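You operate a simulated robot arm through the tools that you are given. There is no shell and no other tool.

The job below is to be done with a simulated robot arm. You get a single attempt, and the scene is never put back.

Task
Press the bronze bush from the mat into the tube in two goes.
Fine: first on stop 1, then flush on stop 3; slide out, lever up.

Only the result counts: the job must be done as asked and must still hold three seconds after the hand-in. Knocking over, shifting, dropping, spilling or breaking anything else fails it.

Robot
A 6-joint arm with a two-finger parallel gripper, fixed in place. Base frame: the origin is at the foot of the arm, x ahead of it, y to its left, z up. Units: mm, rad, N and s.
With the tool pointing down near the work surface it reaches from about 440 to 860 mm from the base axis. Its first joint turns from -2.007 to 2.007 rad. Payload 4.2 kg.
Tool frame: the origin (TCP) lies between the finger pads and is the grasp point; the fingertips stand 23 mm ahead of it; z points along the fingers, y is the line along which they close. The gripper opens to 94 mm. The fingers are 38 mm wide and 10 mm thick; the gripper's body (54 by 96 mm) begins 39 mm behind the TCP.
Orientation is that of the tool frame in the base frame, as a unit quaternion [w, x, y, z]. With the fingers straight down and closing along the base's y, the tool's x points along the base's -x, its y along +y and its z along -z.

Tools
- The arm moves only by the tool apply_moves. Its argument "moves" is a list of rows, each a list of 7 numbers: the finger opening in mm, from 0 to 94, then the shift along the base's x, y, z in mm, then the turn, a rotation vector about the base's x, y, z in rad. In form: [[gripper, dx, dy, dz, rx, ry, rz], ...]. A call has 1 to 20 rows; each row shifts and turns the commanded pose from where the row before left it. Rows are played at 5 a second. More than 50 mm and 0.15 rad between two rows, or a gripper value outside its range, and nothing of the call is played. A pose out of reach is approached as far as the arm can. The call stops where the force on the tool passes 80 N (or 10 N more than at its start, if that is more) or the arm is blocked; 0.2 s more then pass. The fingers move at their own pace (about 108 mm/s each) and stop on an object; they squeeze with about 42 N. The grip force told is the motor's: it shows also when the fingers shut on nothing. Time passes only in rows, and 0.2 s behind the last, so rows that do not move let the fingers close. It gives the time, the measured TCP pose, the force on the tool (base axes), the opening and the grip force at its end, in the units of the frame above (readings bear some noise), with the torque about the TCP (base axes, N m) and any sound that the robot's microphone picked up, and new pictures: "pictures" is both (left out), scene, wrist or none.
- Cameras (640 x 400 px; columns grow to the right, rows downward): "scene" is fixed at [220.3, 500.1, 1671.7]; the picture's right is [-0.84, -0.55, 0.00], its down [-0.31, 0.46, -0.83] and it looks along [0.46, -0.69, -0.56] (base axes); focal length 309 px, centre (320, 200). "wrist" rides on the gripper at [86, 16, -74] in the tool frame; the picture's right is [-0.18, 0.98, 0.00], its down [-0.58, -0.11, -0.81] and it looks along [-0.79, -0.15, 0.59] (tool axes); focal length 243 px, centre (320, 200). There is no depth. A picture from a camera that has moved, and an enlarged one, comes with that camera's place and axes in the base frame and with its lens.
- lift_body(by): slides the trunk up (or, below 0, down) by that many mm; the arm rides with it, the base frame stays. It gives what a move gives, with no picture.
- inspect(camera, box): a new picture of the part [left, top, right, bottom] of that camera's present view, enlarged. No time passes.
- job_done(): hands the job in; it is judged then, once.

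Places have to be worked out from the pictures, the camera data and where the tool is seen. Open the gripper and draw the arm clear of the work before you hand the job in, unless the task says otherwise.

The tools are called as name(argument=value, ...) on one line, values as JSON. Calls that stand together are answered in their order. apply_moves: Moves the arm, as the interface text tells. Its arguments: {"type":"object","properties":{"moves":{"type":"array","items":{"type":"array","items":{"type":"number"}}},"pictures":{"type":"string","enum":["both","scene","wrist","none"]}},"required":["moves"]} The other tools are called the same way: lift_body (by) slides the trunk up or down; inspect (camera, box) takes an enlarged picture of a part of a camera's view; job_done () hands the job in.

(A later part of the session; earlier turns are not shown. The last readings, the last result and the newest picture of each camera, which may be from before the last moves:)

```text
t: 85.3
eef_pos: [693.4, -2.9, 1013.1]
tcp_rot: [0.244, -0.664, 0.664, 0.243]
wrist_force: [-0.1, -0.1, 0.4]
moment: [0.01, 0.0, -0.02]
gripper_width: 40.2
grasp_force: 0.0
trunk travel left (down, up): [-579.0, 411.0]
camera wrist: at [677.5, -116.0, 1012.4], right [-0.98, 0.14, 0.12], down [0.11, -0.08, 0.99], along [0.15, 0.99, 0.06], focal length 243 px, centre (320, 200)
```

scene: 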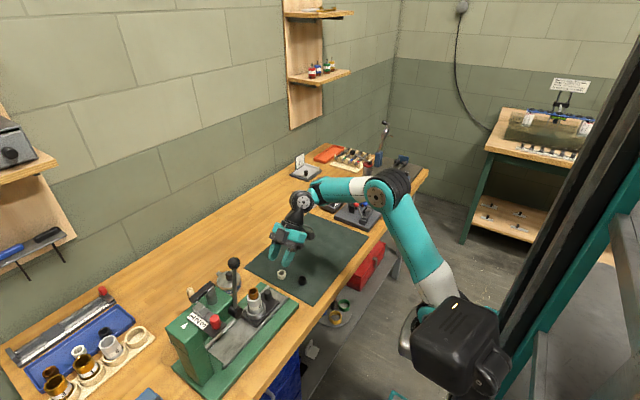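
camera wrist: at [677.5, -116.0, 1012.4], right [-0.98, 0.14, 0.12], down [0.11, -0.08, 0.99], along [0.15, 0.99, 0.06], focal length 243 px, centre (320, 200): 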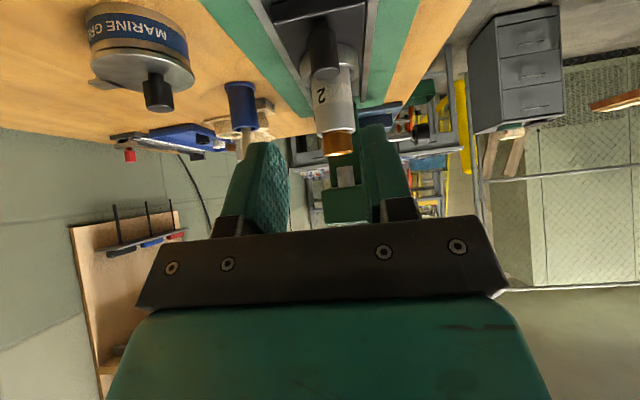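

Tilted view works: I can see the tube, the bush, the ram and the head's underside from the side. I zoom in to check clearances and the sled knob position.

inspect(camera="wrist", box=[290, 110, 410, 230])

inspect(camera="wrist", box=[250, 0, 410, 120])

inspect(camera="scene", box=[230, 180, 350, 310])

```text
3.33 times, centred on (350, 170) of wrist
camera zoom: at [677.5, -116.0, 1012.4], right [-0.98, 0.14, 0.12], down [0.11, -0.08, 0.99], along [0.15, 0.99, 0.06], focal length 809 px, centre (220, 300)
```

zoom: 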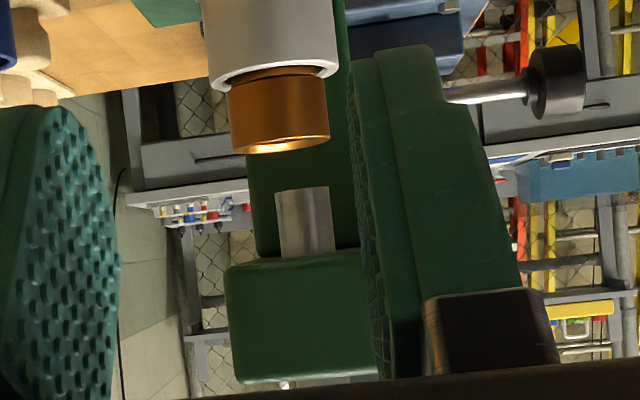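

```text
3.33 times, centred on (330, 60) of wrist
camera zoom: at [677.5, -116.0, 1012.4], right [-0.98, 0.14, 0.12], down [0.11, -0.08, 0.99], along [0.15, 0.99, 0.06], focal length 809 px, centre (287, 667)
```

zoom: 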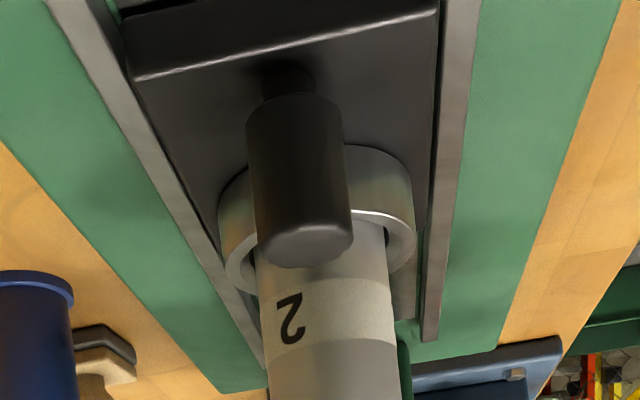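

```text
3.08 times, centred on (290, 245) of scene
camera zoom: at [220.3, 500.1, 1671.7], right [-0.84, -0.55, 0.0], down [-0.31, 0.46, -0.83], along [0.46, -0.69, -0.56], focal length 951 px, centre (412, 62)
```

zoom: 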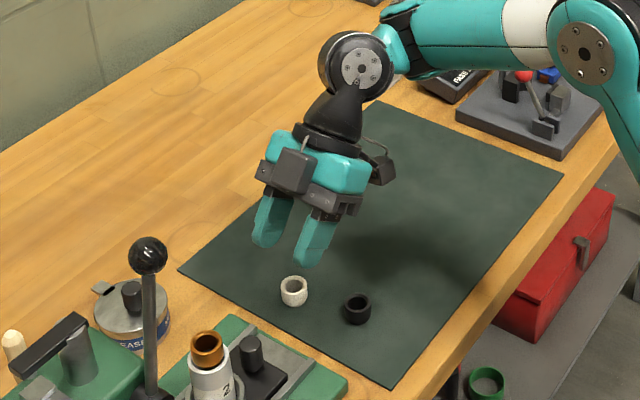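

From this view: bush top z≈984, ram's lower end ≈989, head underside ≈1019, so the bush passes under the ram with a few mm to spare. The sled knob is at (690.7,76.6) with its top at z≈928. I approach it along the tool direction, stopping 20 mm short.

apply_moves(moves=[[40, -1.4, 17, -21, 0, 0, 0], [40, -1.3, 17.5, -20.5, 0, 0, 0], [40, 0, 25, -30, 0, 0, 0], [40, 0, 0, 0, 0, 0, 0]], pictures="wrist")

inspect(camera="wrist", box=[250, 60, 410, 220])

inspect(camera="scene", box=[225, 235, 325, 320])

```text
t: 86.3
eef_pos: [688.5, 56.3, 941.3]
tcp_rot: [0.242, -0.664, 0.665, 0.242]
wrist_force: [0.7, 0.3, -0.2]
moment: [-0.01, 0.05, 0.01]
gripper_width: 39.9
grasp_force: 0.1
trunk travel left (down, up): [-579.0, 411.0]
camera wrist: at [673.9, -57.5, 942.5], right [-0.98, 0.14, 0.12], down [0.11, -0.07, 0.99], along [0.15, 0.99, 0.06], focal length 243 px, centre (320, 200)
```

wrist: 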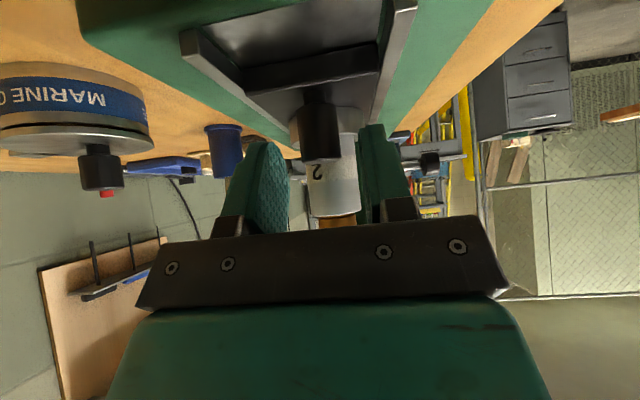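

```text
2.50 times, centred on (330, 140) of wrist
camera zoom: at [673.9, -57.5, 942.5], right [-0.98, 0.14, 0.12], down [0.11, -0.07, 0.99], along [0.15, 0.99, 0.06], focal length 606 px, centre (295, 350)
```

zoom: 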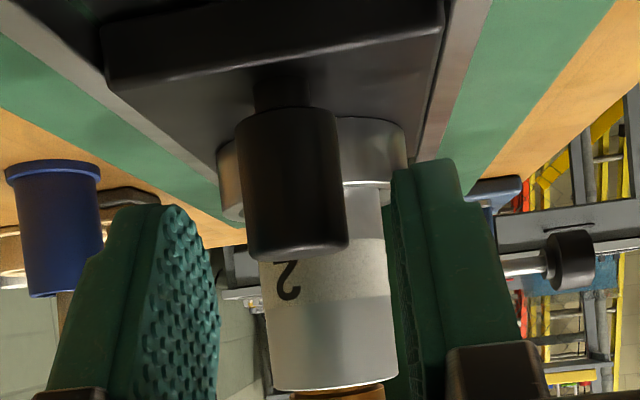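

```text
4.71 times, centred on (275, 278) of scene
camera zoom: at [220.3, 500.1, 1671.7], right [-0.84, -0.55, 0.0], down [-0.31, 0.46, -0.83], along [0.46, -0.69, -0.56], focal length 1454 px, centre (532, -165)
```

zoom: 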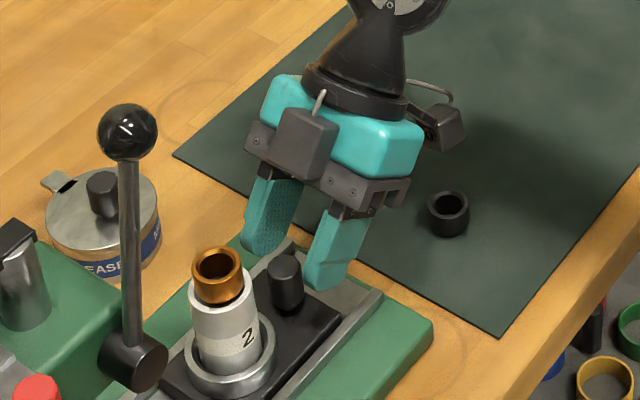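

The knob is centred between the fingers. I advance the last 20 mm along the tool axis and close on it.

apply_moves(moves=[[40, 0, 7, -8, 0, 0, 0], [40, 0, 7, -7.5, 0, 0, 0], [40, 0, 0, 0, 0, 0, 0], [30, 0, 0, 0, 0, 0, 0], [20, 0, 0, 0, 0, 0, 0], [15, 0, 0, 0, 0, 0, 0], [15, 0, 0, 0, 0, 0, 0]], pictures="wrist")

inspect(camera="wrist", box=[250, 80, 410, 240])

inspect(camera="scene", box=[225, 235, 325, 320])

```text
t: 87.9
eef_pos: [689.5, 71.2, 926.9]
tcp_rot: [-0.242, 0.664, -0.664, -0.244]
wrist_force: [-3.8, -0.2, -1.8]
moment: [0.13, -0.12, 0.02]
gripper_width: 21.7
grasp_force: 45.4
trunk travel left (down, up): [-579.0, 411.0]
camera wrist: at [673.9, -42.5, 927.1], right [-0.98, 0.14, 0.12], down [0.11, -0.07, 0.99], along [0.15, 0.99, 0.06], focal length 243 px, centre (320, 200)
```

wrist: 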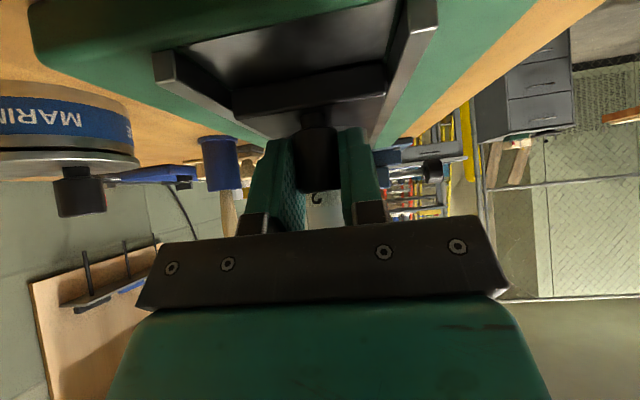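

```text
2.50 times, centred on (330, 160) of wrist
camera zoom: at [673.9, -42.5, 927.1], right [-0.98, 0.14, 0.12], down [0.11, -0.07, 0.99], along [0.15, 0.99, 0.06], focal length 606 px, centre (295, 300)
```

zoom: 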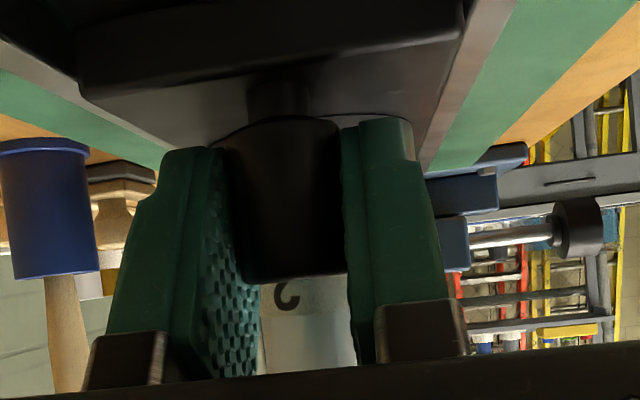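

```text
4.71 times, centred on (275, 278) of scene
camera zoom: at [220.3, 500.1, 1671.7], right [-0.84, -0.55, 0.0], down [-0.31, 0.46, -0.83], along [0.46, -0.69, -0.56], focal length 1454 px, centre (532, -165)
```

zoom: 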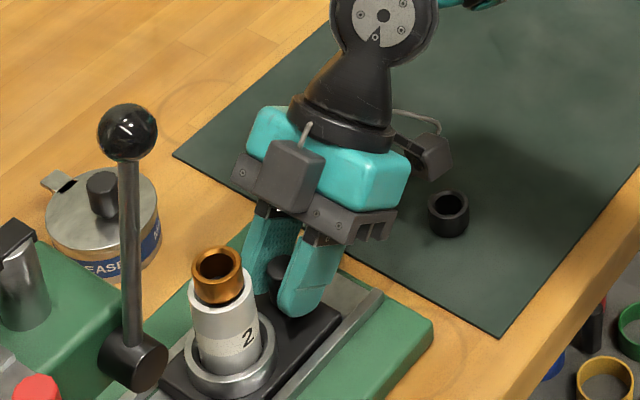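

The knob is gripped (21.7 mm). I push the sled slowly towards +y in 4 mm steps, allowing for a slight skew of the slide, and watch the forces and the bush.

apply_moves(moves=[[15, -0.1, 2, 0, 0, 0, 0], [15, -0.1, 3, 0, 0, 0, 0], [15, -0.1, 4, 0, 0, 0, 0], [15, -0.1, 4, 0, 0, 0, 0], [15, -0.1, 4, 0, 0, 0, 0], [15, -0.1, 3, 0, 0, 0, 0], [15, 0, 0, 0, 0, 0, 0]], pictures="scene")

inspect(camera="scene", box=[200, 250, 310, 335])

```text
t: 89.5
eef_pos: [690.8, 90.5, 927.4]
tcp_rot: [-0.243, 0.664, -0.664, -0.241]
wrist_force: [-4.8, 0.6, 8.9]
moment: [-0.78, 0.24, -0.02]
gripper_width: 21.4
grasp_force: 45.3
trunk travel left (down, up): [-579.0, 411.0]
```

scene: 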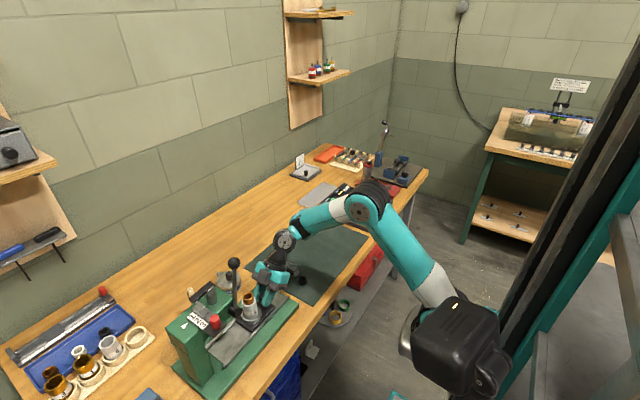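

```text
4.71 times, centred on (255, 292) of scene
camera zoom: at [220.3, 500.1, 1671.7], right [-0.84, -0.55, 0.0], down [-0.31, 0.46, -0.83], along [0.46, -0.69, -0.56], focal length 1454 px, centre (626, -235)
```

zoom: 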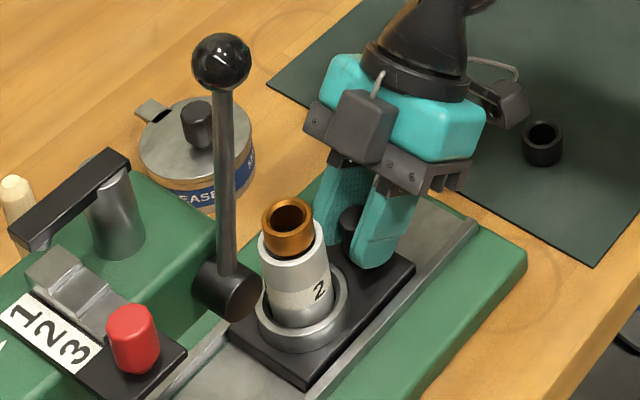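

The sled moves smoothly and the bush stays upright. I continue 40 mm further.

apply_moves(moves=[[15, -0.1, 4, 0, 0, 0, 0], [15, -0.1, 4, 0, 0, 0, 0], [15, -0.1, 4, 0, 0, 0, 0], [15, -0.1, 4, 0, 0, 0, 0], [15, -0.1, 4, 0, 0, 0, 0], [15, -0.1, 4, 0, 0, 0, 0], [15, -0.1, 4, 0, 0, 0, 0], [15, -0.1, 4, 0, 0, 0, 0], [15, -0.1, 4, 0, 0, 0, 0], [15, -0.1, 4, 0, 0, 0, 0], [15, 0, 0, 0, 0, 0, 0]], pictures="wrist")

inspect(camera="scene", box=[190, 250, 300, 335])

inspect(camera="wrist", box=[250, 80, 410, 240])

```text
t: 91.9
eef_pos: [689.0, 129.9, 926.1]
tcp_rot: [0.245, -0.663, 0.664, 0.242]
wrist_force: [17.1, 0.1, 24.0]
moment: [0.79, 0.2, -0.14]
gripper_width: 21.3
grasp_force: 45.8
trunk travel left (down, up): [-579.0, 411.0]
camera wrist: at [673.6, 16.2, 926.7], right [-0.98, 0.14, 0.12], down [0.11, -0.08, 0.99], along [0.15, 0.99, 0.06], focal length 243 px, centre (320, 200)
```

wrist: 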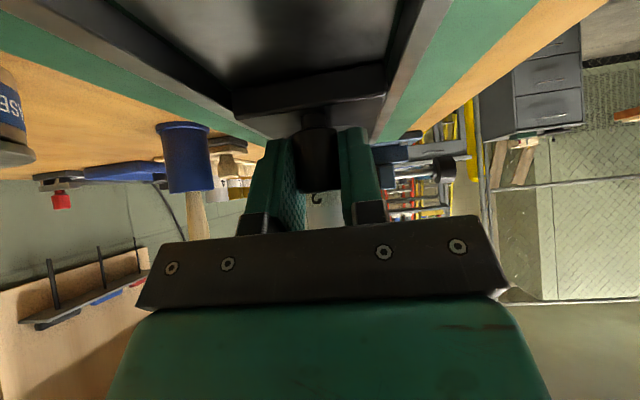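

```text
4.71 times, centred on (245, 292) of scene
camera zoom: at [220.3, 500.1, 1671.7], right [-0.84, -0.55, 0.0], down [-0.31, 0.46, -0.83], along [0.46, -0.69, -0.56], focal length 1454 px, centre (673, -235)
```

zoom: 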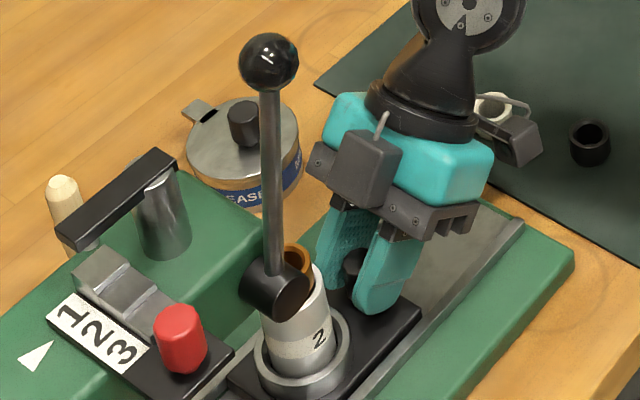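

```text
2.50 times, centred on (330, 160) of wrist
camera zoom: at [673.6, 16.2, 926.7], right [-0.98, 0.14, 0.12], down [0.11, -0.08, 0.99], along [0.15, 0.99, 0.06], focal length 606 px, centre (295, 300)
```

zoom: 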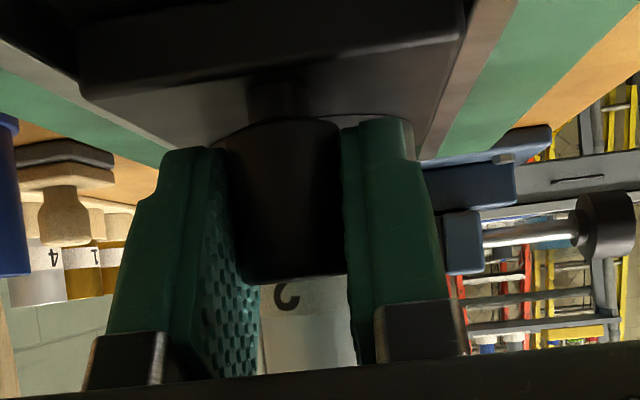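

The force shows about 17 N sideways (+x) and 24 N upward, so my path is pressing slightly against the guide. I relieve it by +1 in x and +1.5 in z, then continue straight in +y.

apply_moves(moves=[[15, 1, 0, 1, 0, 0, 0], [15, 0.3, 0, 0.5, 0, 0, 0], [15, 0, 0, 0, 0, 0, 0]], pictures="none")

```text
t: 92.7
eef_pos: [690.3, 129.0, 925.9]
tcp_rot: [0.241, -0.664, 0.665, 0.243]
wrist_force: [11.3, 1.9, 2.5]
moment: [1.29, -0.56, 0.12]
gripper_width: 21.1
grasp_force: 45.3
trunk travel left (down, up): [-579.0, 411.0]
```

There is some torque stored in the grip, so I open and re-close the fingers on the knob to relieve it.

apply_moves(moves=[[28, 0, 0, 0, 0, 0, 0], [30, 0, 0, 0, 0, 0, 0], [20, 0, 0, 0, 0, 0, 0], [15, 0, 0, 0, 0, 0, 0], [15, 0, 0, 0, 0, 0, 0]], pictures="wrist")

```text
t: 93.9
eef_pos: [689.6, 129.8, 927.7]
tcp_rot: [0.241, -0.664, 0.665, 0.242]
wrist_force: [-1.8, 0.2, -6.5]
moment: [-0.19, -0.29, -0.05]
gripper_width: 21.4
grasp_force: 44.7
trunk travel left (down, up): [-579.0, 411.0]
camera wrist: at [673.9, 15.9, 927.7], right [-0.98, 0.14, 0.12], down [0.11, -0.07, 0.99], along [0.15, 0.99, 0.06], focal length 243 px, centre (320, 200)
```

wrist: 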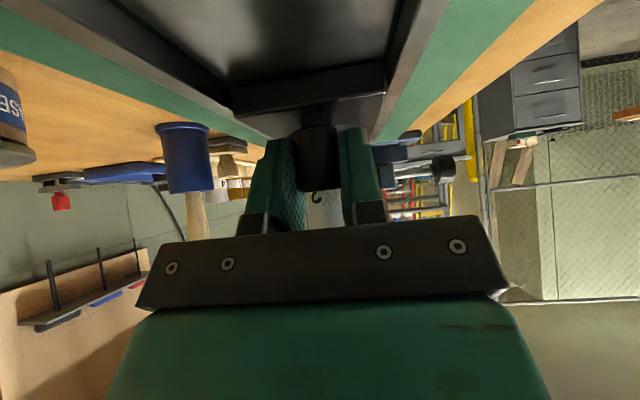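

Relieved. I continue 40 mm in +y.

apply_moves(moves=[[15, 0, 4, 0, 0, 0, 0], [15, 0, 4, 0, 0, 0, 0], [15, 0, 4, 0, 0, 0, 0], [15, 0, 4, 0, 0, 0, 0], [15, 0, 4, 0, 0, 0, 0], [15, 0, 4, 0, 0, 0, 0], [15, 0, 4, 0, 0, 0, 0], [15, 0, 4, 0, 0, 0, 0], [15, 0, 4, 0, 0, 0, 0], [15, 0, 4, 0, 0, 0, 0], [15, 0, 0, 0, 0, 0, 0]], pictures="wrist")

inspect(camera="scene", box=[180, 250, 290, 335])

inspect(camera="wrist", box=[250, 80, 410, 240])

```text
t: 96.3
eef_pos: [690.2, 170.6, 927.2]
tcp_rot: [0.243, -0.664, 0.664, 0.243]
wrist_force: [-17.8, -0.8, -4.9]
moment: [-1.33, 0.2, 0.05]
gripper_width: 21.2
grasp_force: 45.1
trunk travel left (down, up): [-579.0, 411.0]
camera wrist: at [674.0, 57.0, 927.7], right [-0.98, 0.14, 0.12], down [0.11, -0.07, 0.99], along [0.15, 0.99, 0.06], focal length 243 px, centre (320, 200)
```

wrist: 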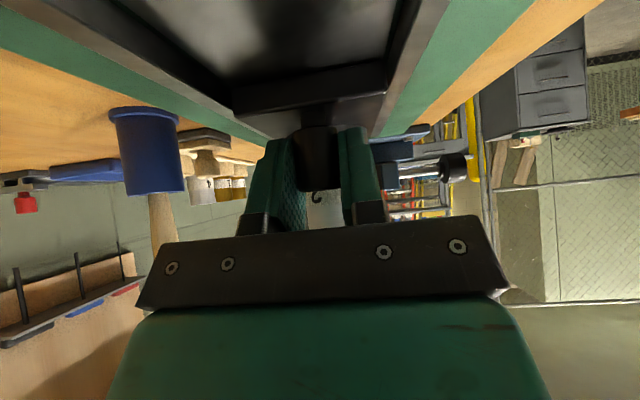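

```text
4.71 times, centred on (235, 292) of scene
camera zoom: at [220.3, 500.1, 1671.7], right [-0.84, -0.55, 0.0], down [-0.31, 0.46, -0.83], along [0.46, -0.69, -0.56], focal length 1454 px, centre (720, -235)
```

zoom: 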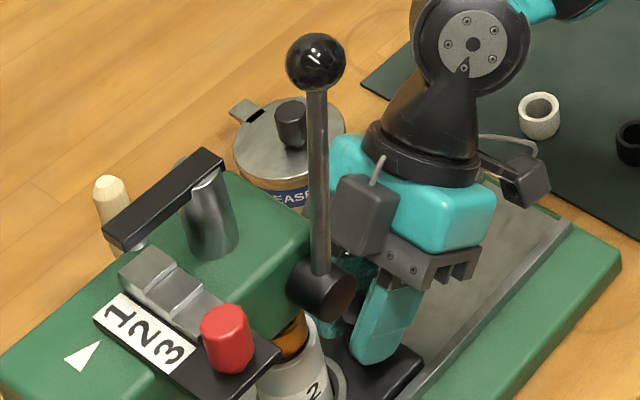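

```text
2.50 times, centred on (330, 160) of wrist
camera zoom: at [674.0, 57.0, 927.7], right [-0.98, 0.14, 0.12], down [0.11, -0.07, 0.99], along [0.15, 0.99, 0.06], focal length 606 px, centre (295, 300)
```

zoom: 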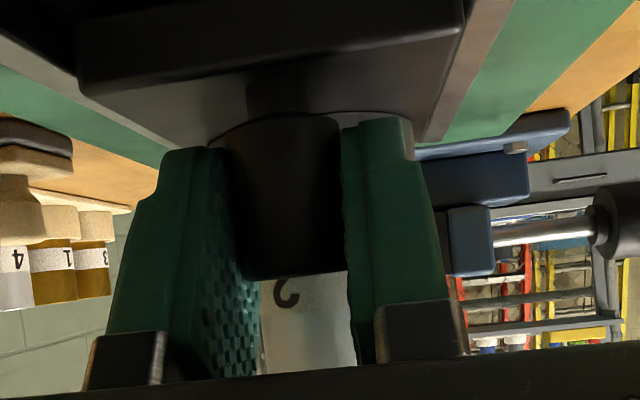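

The sled is 99 mm in; the lateral force flipped sign, so I ease -0.8 in x and push on 16 mm more, carefully looking for the end stop.

apply_moves(moves=[[15, -0.8, 2, 0, 0, 0, 0], [15, 0, 3, 0, 0, 0, 0], [15, 0, 3, 0, 0, 0, 0], [15, 0, 3, 0, 0, 0, 0], [15, 0, 3, 0, 0, 0, 0], [15, 0, 2, 0, 0, 0, 0], [15, 0, 0, 0, 0, 0, 0]], pictures="wrist")

inspect(camera="scene", box=[180, 250, 290, 335])

```text
t: 97.9
eef_pos: [689.8, 184.6, 926.5]
tcp_rot: [-0.242, 0.665, -0.664, -0.243]
wrist_force: [-4.1, 1.4, -12.4]
moment: [0.6, 0.0, -0.14]
gripper_width: 21.4
grasp_force: 45.1
trunk travel left (down, up): [-579.0, 411.0]
camera wrist: at [673.8, 72.1, 927.7], right [-0.98, 0.14, 0.12], down [0.11, -0.07, 0.99], along [0.15, 0.99, 0.06], focal length 243 px, centre (320, 200)
```

wrist: 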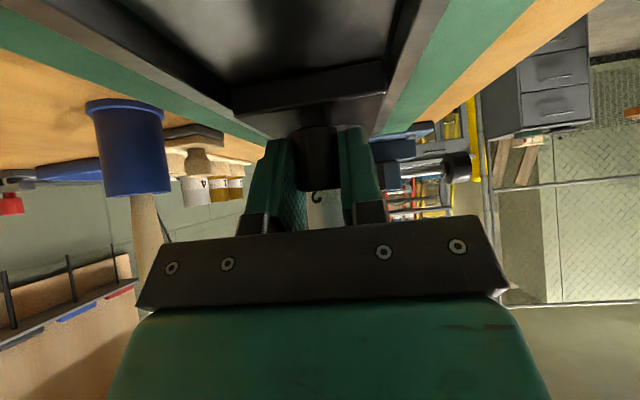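

```text
4.71 times, centred on (235, 292) of scene
camera zoom: at [220.3, 500.1, 1671.7], right [-0.84, -0.55, 0.0], down [-0.31, 0.46, -0.83], along [0.46, -0.69, -0.56], focal length 1454 px, centre (720, -235)
```

zoom: 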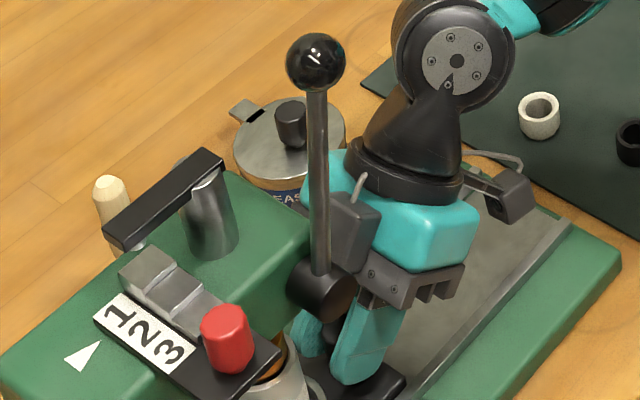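

apply_moves(moves=[[15, 0, 2, 0, 0, 0, 0], [15, 0, 2, 0, 0, 0, 0], [15, 0, 2, 0, 0, 0, 0], [15, 0, 0, 0, 0, 0, 0]], pictures="wrist")

inspect(camera="scene", box=[180, 250, 290, 335])

inspect(camera="wrist", box=[250, 80, 410, 240])

```text
t: 98.9
eef_pos: [689.7, 190.1, 928.5]
tcp_rot: [0.243, -0.664, 0.664, 0.242]
wrist_force: [-5.0, -1.6, -9.1]
moment: [0.34, 0.01, 0.23]
gripper_width: 21.5
grasp_force: 45.3
trunk travel left (down, up): [-579.0, 411.0]
camera wrist: at [673.9, 77.7, 927.8], right [-0.98, 0.14, 0.12], down [0.11, -0.07, 0.99], along [0.15, 0.99, 0.06], focal length 243 px, centre (320, 200)
```

wrist: 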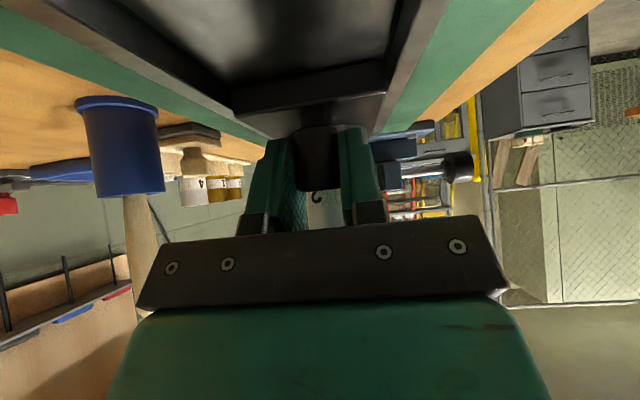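

```text
4.71 times, centred on (235, 292) of scene
camera zoom: at [220.3, 500.1, 1671.7], right [-0.84, -0.55, 0.0], down [-0.31, 0.46, -0.83], along [0.46, -0.69, -0.56], focal length 1454 px, centre (720, -235)
```

zoom: 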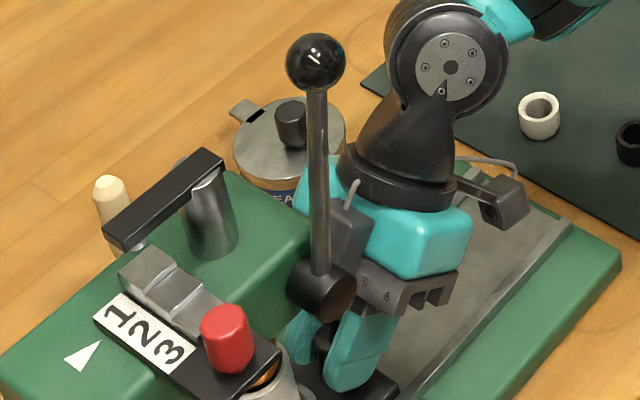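

```text
2.50 times, centred on (330, 160) of wrist
camera zoom: at [673.9, 77.7, 927.8], right [-0.98, 0.14, 0.12], down [0.11, -0.07, 0.99], along [0.15, 0.99, 0.06], focal length 606 px, centre (295, 300)
```

zoom: 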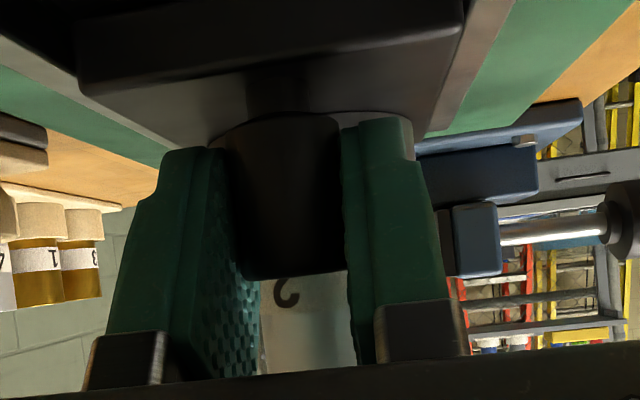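

apply_moves(moves=[[15, 0, 1, 0, 0, 0, 0], [15, 0, 1, 0, 0, 0, 0], [15, 0, 1, 0, 0, 0, 0], [15, 0, 0, 0, 0, 0, 0]], pictures="none")

```text
t: 99.9
eef_pos: [689.1, 192.7, 927.6]
tcp_rot: [0.242, -0.663, 0.666, 0.242]
wrist_force: [-6.8, -33.7, -0.9]
moment: [-0.4, -0.03, 0.08]
gripper_width: 21.1
grasp_force: 44.8
trunk travel left (down, up): [-579.0, 411.0]
```

The force of -34 N in y shows the sled is now against its end stop. I ease off a little, open the fingers and withdraw along the tool axis.

apply_moves(moves=[[15, 0, -1.8, 0, 0, 0, 0], [24, 0, 0, 0, 0, 0, 0], [38, 0, 0, 0, 0, 0, 0], [40, 0, 0, 0, 0, 0, 0], [40, 0, -13, 15, 0, 0, 0], [40, 0, -26, 30, 0, 0, 0], [40, 0, -30, 35, 0, 0, 0], [40, 0, -40, 20, 0, 0, 0], [40, 0, 0, 0, 0, 0, 0]], pictures="both")

inspect(camera="scene", box=[170, 250, 290, 345])

inspect(camera="wrist", box=[270, 80, 410, 200])

```text
t: 101.9
eef_pos: [688.3, 85.7, 1026.5]
tcp_rot: [-0.243, 0.664, -0.664, -0.243]
wrist_force: [0.0, -0.7, 0.0]
moment: [0.02, 0.01, -0.01]
gripper_width: 40.0
grasp_force: 0.0
trunk travel left (down, up): [-579.0, 411.0]
camera wrist: at [671.4, -27.5, 1026.9], right [-0.98, 0.14, 0.12], down [0.11, -0.07, 0.99], along [0.15, 0.99, 0.06], focal length 243 px, centre (320, 200)
```

scene: 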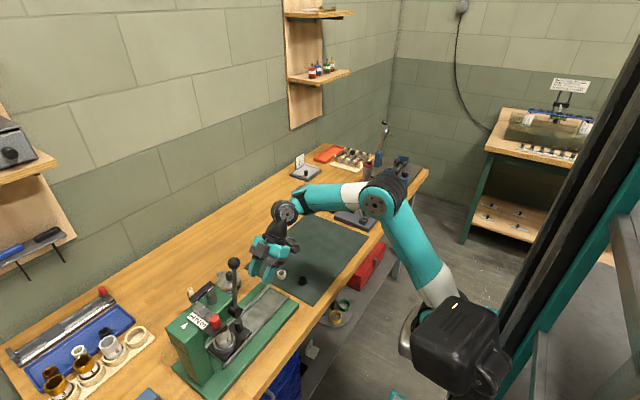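
wrist: 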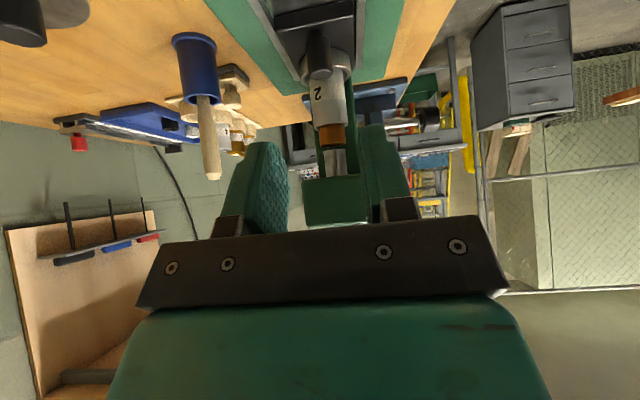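

```text
4.21 times, centred on (230, 298) of scene
camera zoom: at [220.3, 500.1, 1671.7], right [-0.84, -0.55, 0.0], down [-0.31, 0.46, -0.83], along [0.46, -0.69, -0.56], focal length 1301 px, centre (699, -210)
```

zoom: 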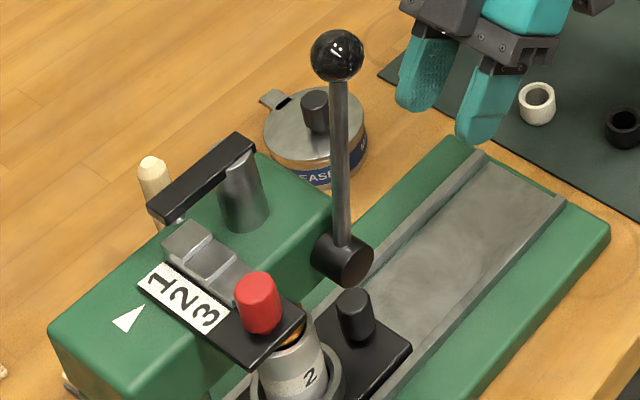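

```text
3.33 times, centred on (340, 140) of wrist
camera zoom: at [671.4, -27.5, 1026.9], right [-0.98, 0.14, 0.12], down [0.11, -0.07, 0.99], along [0.15, 0.99, 0.06], focal length 809 px, centre (253, 400)
```

zoom: 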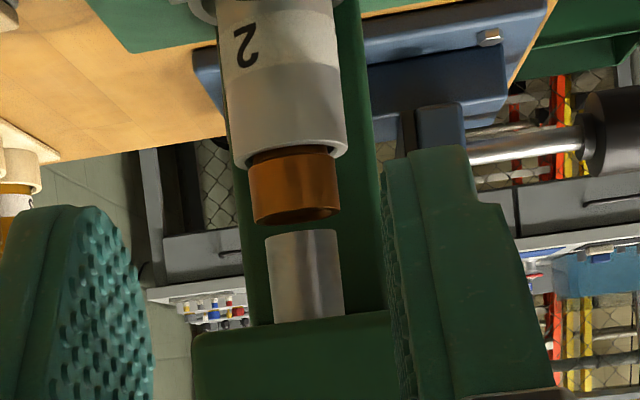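

The sled is home and the bush stands right under the ram. Now the lever: I plan to take its ball between the fingers (closing along x) with the tool tilted 45° towards -y, so the palm pushes the ball along its arc. First I withdraw to -y and raise the trunk.

apply_moves(moves=[[50, -10, -40, 20, 0, 0, 0], [50, -10, -40, 20, 0, 0, 0], [50, -10, -40, 20, 0, 0, 0], [50, 0, 0, 0, 0, 0, 0]], pictures="none")

lift_body(by=200)

```text
t: 102.9
eef_pos: [658.5, -36.9, 1082.4]
tcp_rot: [-0.242, 0.665, -0.664, -0.243]
wrist_force: [0.3, 0.2, 0.2]
moment: [-0.01, 0.04, 0.02]
gripper_width: 49.9
grasp_force: 0.0
trunk travel left (down, up): [-579.0, 411.0]
```

```text
t: 105.0
eef_pos: [659.0, -35.0, 1282.5]
tcp_rot: [-0.242, 0.665, -0.664, -0.242]
wrist_force: [-0.6, 0.3, -1.0]
moment: [-0.02, -0.01, -0.03]
gripper_width: 50.1
grasp_force: 0.0
trunk travel left (down, up): [-779.0, 211.0]
```

apply_moves(moves=[[50, 0, 0, 0, -0.135, 0, 0], [50, 0, 0, 0, -0.135, 0, 0], [50, 0, 0, 0, -0.135, 0, 0], [50, 0, 0, 0, -0.135, 0, 0], [50, 0, 0, 0, -0.135, 0, 0], [50, 0, 0, 0, -0.135, 0, 0], [50, 0, 0, 0, -0.135, 0, 0], [50, 0, 0, 0, -0.135, 0, 0], [50, 0, 0, 0, -0.135, 0, 0], [50, 0, 0, 0, -0.135, 0, 0], [50, 0, 0, 0, -0.135, 0, 0], [50, 0, 0, 0, 0, 0, 0]], pictures="both")

```text
t: 107.7
eef_pos: [639.7, -58.3, 1241.7]
tcp_rot: [0.269, 0.654, -0.653, 0.271]
wrist_force: [0.3, -0.4, 0.2]
moment: [0.01, -0.01, -0.02]
gripper_width: 49.9
grasp_force: 0.0
out of reach, approached as far as the arm can: row 9, 10, 11
trunk travel left (down, up): [-779.0, 211.0]
camera wrist: at [622.7, -67.0, 1354.1], right [-0.98, 0.13, -0.13], down [0.11, 0.98, 0.16], along [0.15, 0.14, -0.98], focal length 243 px, centre (320, 200)
```

scene: 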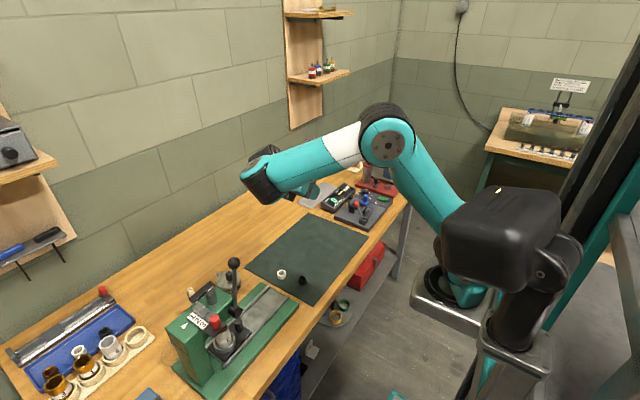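
wrist: 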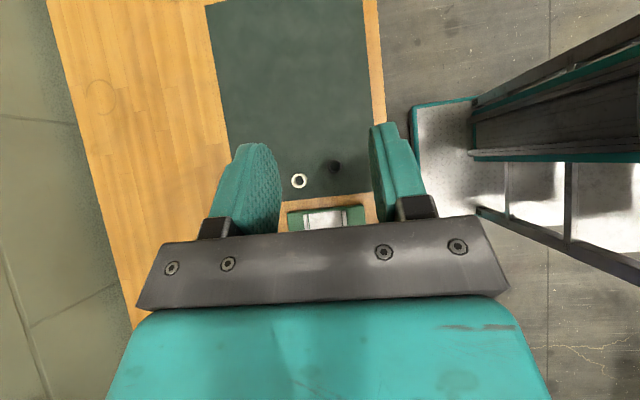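

The tilt towards -y is done and the arm is clear. I move across at z≈1240 (above the ball) to a point behind and above the lever ball.

apply_moves(moves=[[50, 1, 43, 0, 0, 0, 0], [50, 1, 43, 0, 0, 0, 0], [50, 1, 43, 0, 0, 0, 0], [50, 1, 43, 0, 0, 0, 0], [50, 1, 43, 0, 0, 0, 0], [50, 1, 43, 0, 0, 0, 0], [50, 1, 43, 0, 0, 0, 0], [50, 0, 0, 0, 0, 0, 0]], pictures="both")

inspect(camera="scene", box=[150, 200, 290, 340])

```text
t: 109.5
eef_pos: [568.1, 141.3, 1124.7]
tcp_rot: [-0.27, -0.654, 0.654, -0.27]
wrist_force: [0.7, 0.1, -0.6]
moment: [0.01, 0.01, -0.03]
gripper_width: 49.9
grasp_force: 0.0
out of reach, approached as far as the arm can: row 1, 2, 3, 4, 5, 6, 7
trunk travel left (down, up): [-779.0, 211.0]
camera wrist: at [552.4, 132.8, 1237.1], right [-0.98, 0.13, -0.13], down [0.11, 0.98, 0.16], along [0.15, 0.15, -0.98], focal length 243 px, centre (320, 200)
```

scene: 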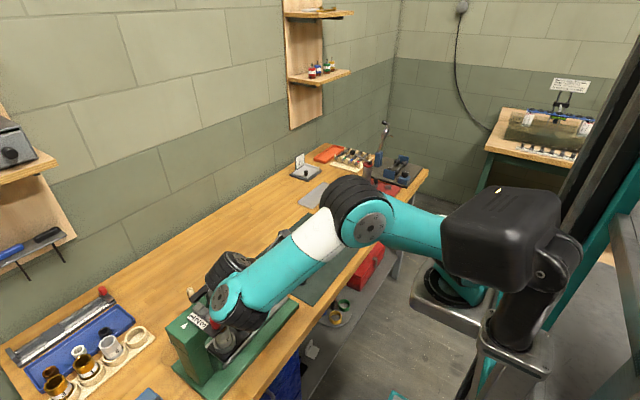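
wrist: 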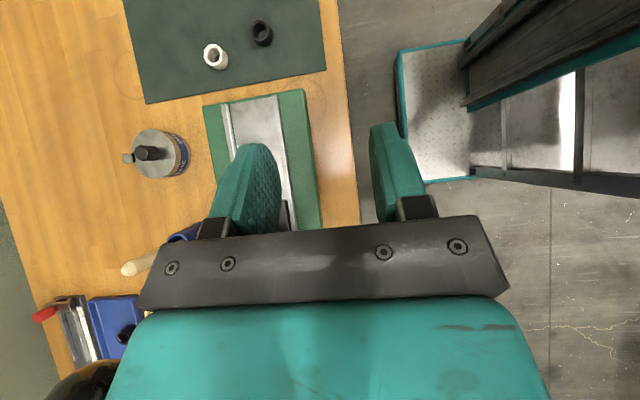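

```text
2.86 times, centred on (220, 270) of scene
camera zoom: at [220.3, 500.1, 1671.7], right [-0.84, -0.55, 0.0], down [-0.31, 0.46, -0.83], along [0.46, -0.69, -0.56], focal length 883 px, centre (606, 0)
```

zoom: 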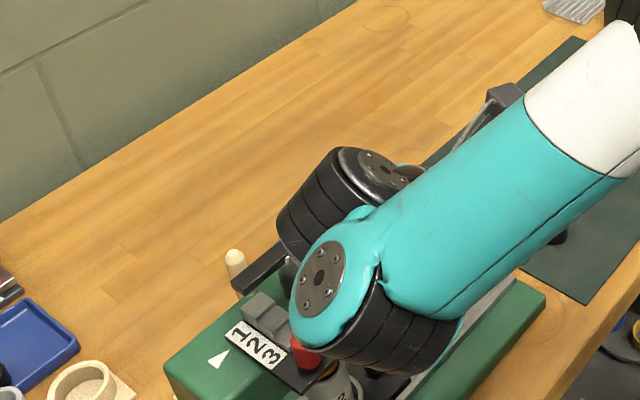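

That tilt is not reachable there: the arm drifted to (568,141,1125) with its wrist over the head, though the wrist camera shows the lever ball still at about (649,196,1177), untouched. I turn the tool back to vertical, which swings the wrist up and away from the press.

apply_moves(moves=[[50, 0, 0, 0, 0.13, 0, 0], [50, 0, 0, 0, 0.13, 0, 0], [50, 0, 0, 0, 0, 0, 0]], pictures="both")

inspect(camera="scene", box=[150, 200, 290, 340])

```text
t: 110.2
eef_pos: [568.7, 141.2, 1125.9]
tcp_rot: [-0.183, -0.683, 0.683, -0.183]
wrist_force: [0.0, -1.0, -0.3]
moment: [0.03, -0.01, -0.04]
gripper_width: 49.9
grasp_force: 0.0
trunk travel left (down, up): [-779.0, 211.0]
camera wrist: at [553.4, 104.0, 1232.0], right [-0.98, 0.16, -0.09], down [0.11, 0.91, 0.41], along [0.15, 0.39, -0.91], focal length 243 px, centre (320, 200)
```

scene: 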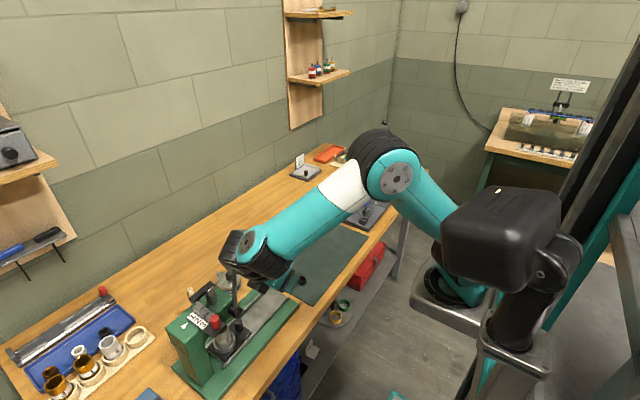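
wrist: 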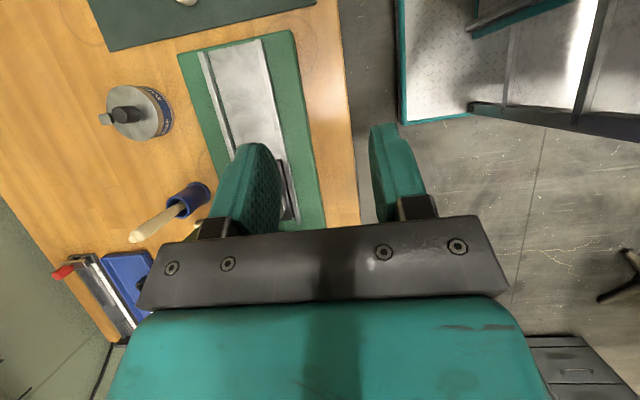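

```text
2.86 times, centred on (220, 270) of scene
camera zoom: at [220.3, 500.1, 1671.7], right [-0.84, -0.55, 0.0], down [-0.31, 0.46, -0.83], along [0.46, -0.69, -0.56], focal length 883 px, centre (606, 0)
```

zoom: 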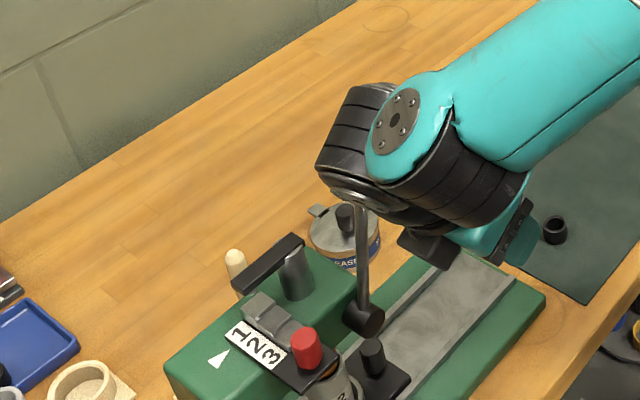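

The lever is still upright and the press is undisturbed. I finish turning to vertical.

apply_moves(moves=[[50, 0, 0, 0, 0.13, 0, 0], [50, 0, 0, 0, 0.13, 0, 0], [50, 0, 0, 0, 0.13, 0, 0], [50, 0, 0, 0, 0.135, 0, 0], [50, 0, 0, 0, 0, 0, 0]], pictures="both")

inspect(camera="scene", box=[160, 210, 300, 340])

```text
t: 111.5
eef_pos: [570.7, 141.3, 1126.9]
tcp_rot: [0.0, 0.707, -0.707, 0.0]
wrist_force: [-0.3, 0.2, 0.0]
moment: [-0.02, -0.01, -0.01]
gripper_width: 50.2
grasp_force: 0.0
trunk travel left (down, up): [-779.0, 211.0]
camera wrist: at [554.1, 55.2, 1199.7], right [-0.98, 0.18, 0.0], down [0.11, 0.58, 0.81], along [0.15, 0.79, -0.59], focal length 243 px, centre (320, 200)
```

scene: 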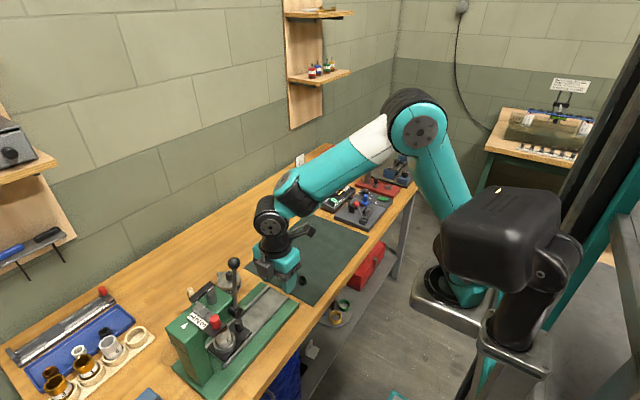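
wrist: 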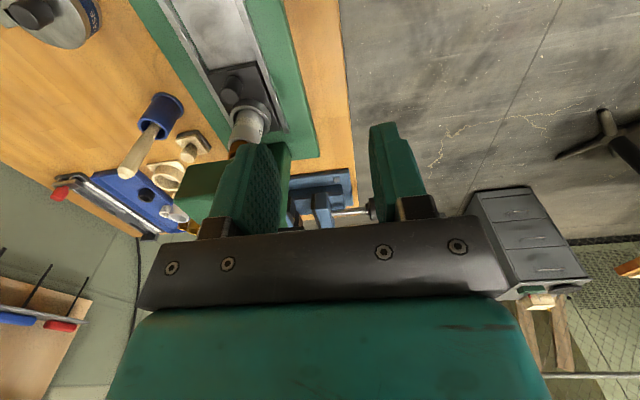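

```text
3.08 times, centred on (230, 275) of scene
camera zoom: at [220.3, 500.1, 1671.7], right [-0.84, -0.55, 0.0], down [-0.31, 0.46, -0.83], along [0.46, -0.69, -0.56], focal length 951 px, centre (597, -31)
```

zoom: 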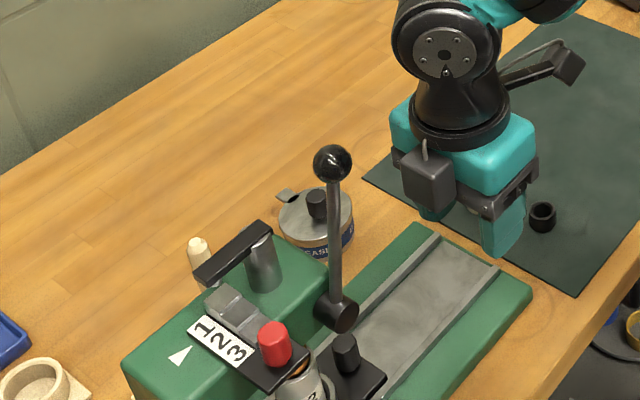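

Everything on the press is still as it was. New plan: approach the ball from the robot's side (-x) with the tool pitched 45° forward and the fingers at its ±y sides, and swing the whole tool about the hub axis (y≈226.8, z≈1049). First I turn the yaw back and pitch in free space.

apply_moves(moves=[[50, -10, 0, 10, 0, 0, -0.143], [50, -10, 0, 10, 0, 0, -0.143], [50, -10, 0, 10, 0, 0, -0.143], [50, -10, 0, 10, 0, 0, -0.143], [50, 0, 0, 0, 0, 0, -0.143], [50, 0, 0, 0, 0, 0, -0.143], [50, 0, 0, 0, 0, 0, -0.143], [50, 0, 0, 0, 0, 0, -0.143], [50, 0, 0, 0, 0, 0, -0.143], [50, 0, 0, 0, 0, 0, -0.143], [50, 0, 0, 0, 0, 0, -0.141], [50, 0, 0, 0, 0, 0, 0]], pictures="none")

```text
t: 114.0
eef_pos: [532.4, 141.3, 1167.4]
tcp_rot: [0.0, 0.001, 1.0, 0.001]
wrist_force: [-0.1, -0.2, -0.4]
moment: [0.04, -0.03, 0.02]
gripper_width: 50.1
grasp_force: 0.0
trunk travel left (down, up): [-779.0, 211.0]
```

apply_moves(moves=[[50, 0, 0, 0, 0, -0.131, 0], [50, 0, 0, 0, 0, -0.131, 0], [50, 0, 0, 0, 0, -0.131, 0], [50, 0, 0, 0, 0, -0.131, 0], [50, 0, 0, 0, 0, -0.131, 0], [50, 0, 0, 0, 0, -0.131, 0], [50, 0, 0, 0, 0, 0, 0]], pictures="both")

inspect(camera="scene", box=[160, 190, 320, 340])

```text
t: 115.7
eef_pos: [529.9, 141.5, 1166.4]
tcp_rot: [0.384, 0.0, 0.923, 0.0]
wrist_force: [-0.7, 0.1, -1.1]
moment: [-0.04, 0.01, -0.03]
gripper_width: 49.9
grasp_force: 0.1
trunk travel left (down, up): [-779.0, 211.0]
camera wrist: at [417.5, 157.9, 1157.1], right [0.13, 0.98, 0.13], down [-0.16, -0.11, 0.98], along [0.98, -0.15, 0.15], focal length 243 px, centre (320, 200)
```

scene: 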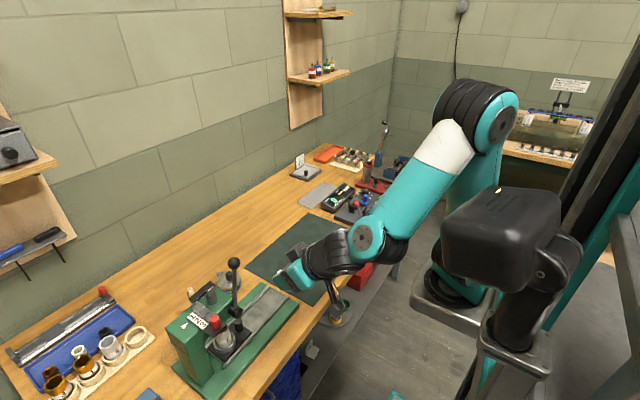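
wrist: 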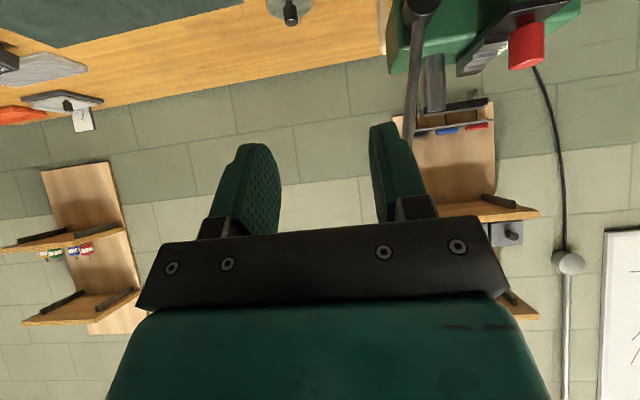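

```text
2.67 times, centred on (240, 265) of scene
camera zoom: at [220.3, 500.1, 1671.7], right [-0.84, -0.55, 0.0], down [-0.31, 0.46, -0.83], along [0.46, -0.69, -0.56], focal length 824 px, centre (533, 27)
```

zoom: 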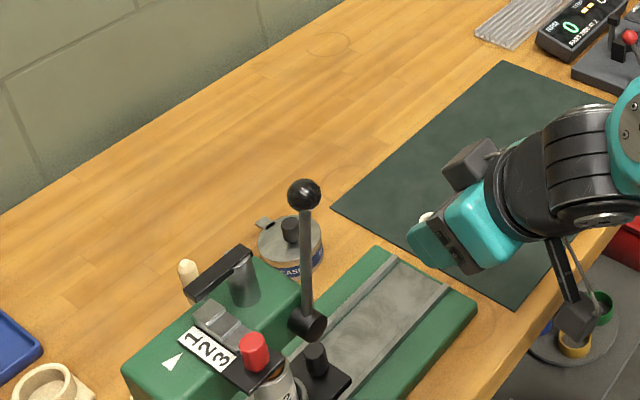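

The 45° forward pitch works. I move to a point 60 mm behind and above the ball along the tool axis (593,201,1233).

apply_moves(moves=[[60, 0, 20, 22, 0, 0, 0], [60, 0, 20, 22, 0, 0, 0], [60, 21, 20, 22, 0, 0, 0], [60, 21, 0, 0, 0, 0, 0], [60, 21, 0, 0, 0, 0, 0], [60, 0, 0, 0, 0, 0, 0]], pictures="both")

inspect(camera="wrist", box=[240, 20, 420, 180])

inspect(camera="scene", box=[180, 200, 290, 310])

```text
t: 117.0
eef_pos: [594.0, 198.8, 1234.2]
tcp_rot: [0.384, -0.001, 0.923, 0.001]
wrist_force: [0.8, 0.1, -0.3]
moment: [0.01, 0.0, 0.0]
gripper_width: 59.8
grasp_force: 0.1
trunk travel left (down, up): [-779.0, 211.0]
camera wrist: at [481.0, 215.8, 1223.5], right [0.13, 0.98, 0.13], down [-0.16, -0.11, 0.98], along [0.98, -0.15, 0.14], focal length 243 px, centre (320, 200)
```

scene: 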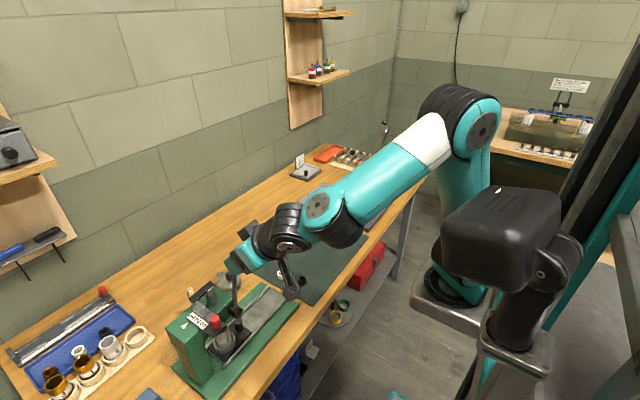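
wrist: 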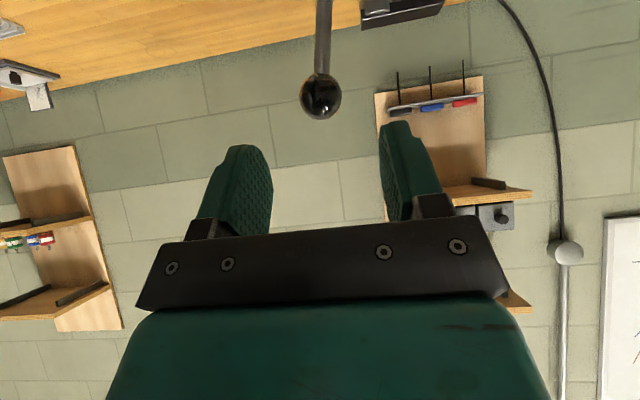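

```text
2.50 times, centred on (330, 100) of wrist
camera zoom: at [481.0, 215.8, 1223.5], right [0.13, 0.98, 0.13], down [-0.16, -0.11, 0.98], along [0.98, -0.15, 0.14], focal length 606 px, centre (295, 450)
```

zoom: 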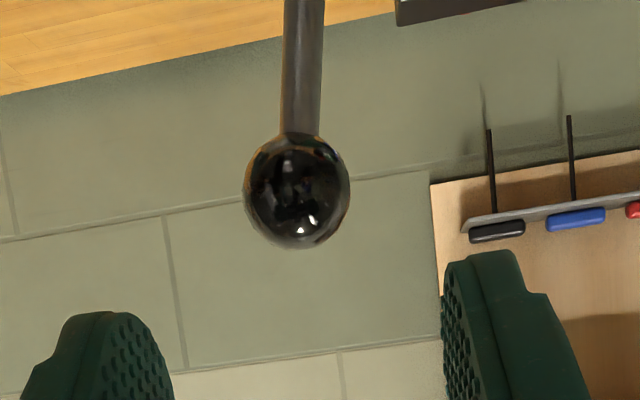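

```text
3.64 times, centred on (235, 255) of scene
camera zoom: at [220.3, 500.1, 1671.7], right [-0.84, -0.55, 0.0], down [-0.31, 0.46, -0.83], along [0.46, -0.69, -0.56], focal length 1124 px, centre (629, 0)
```

zoom: 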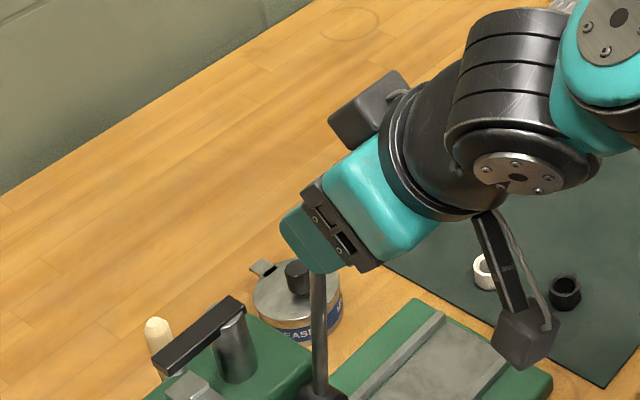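

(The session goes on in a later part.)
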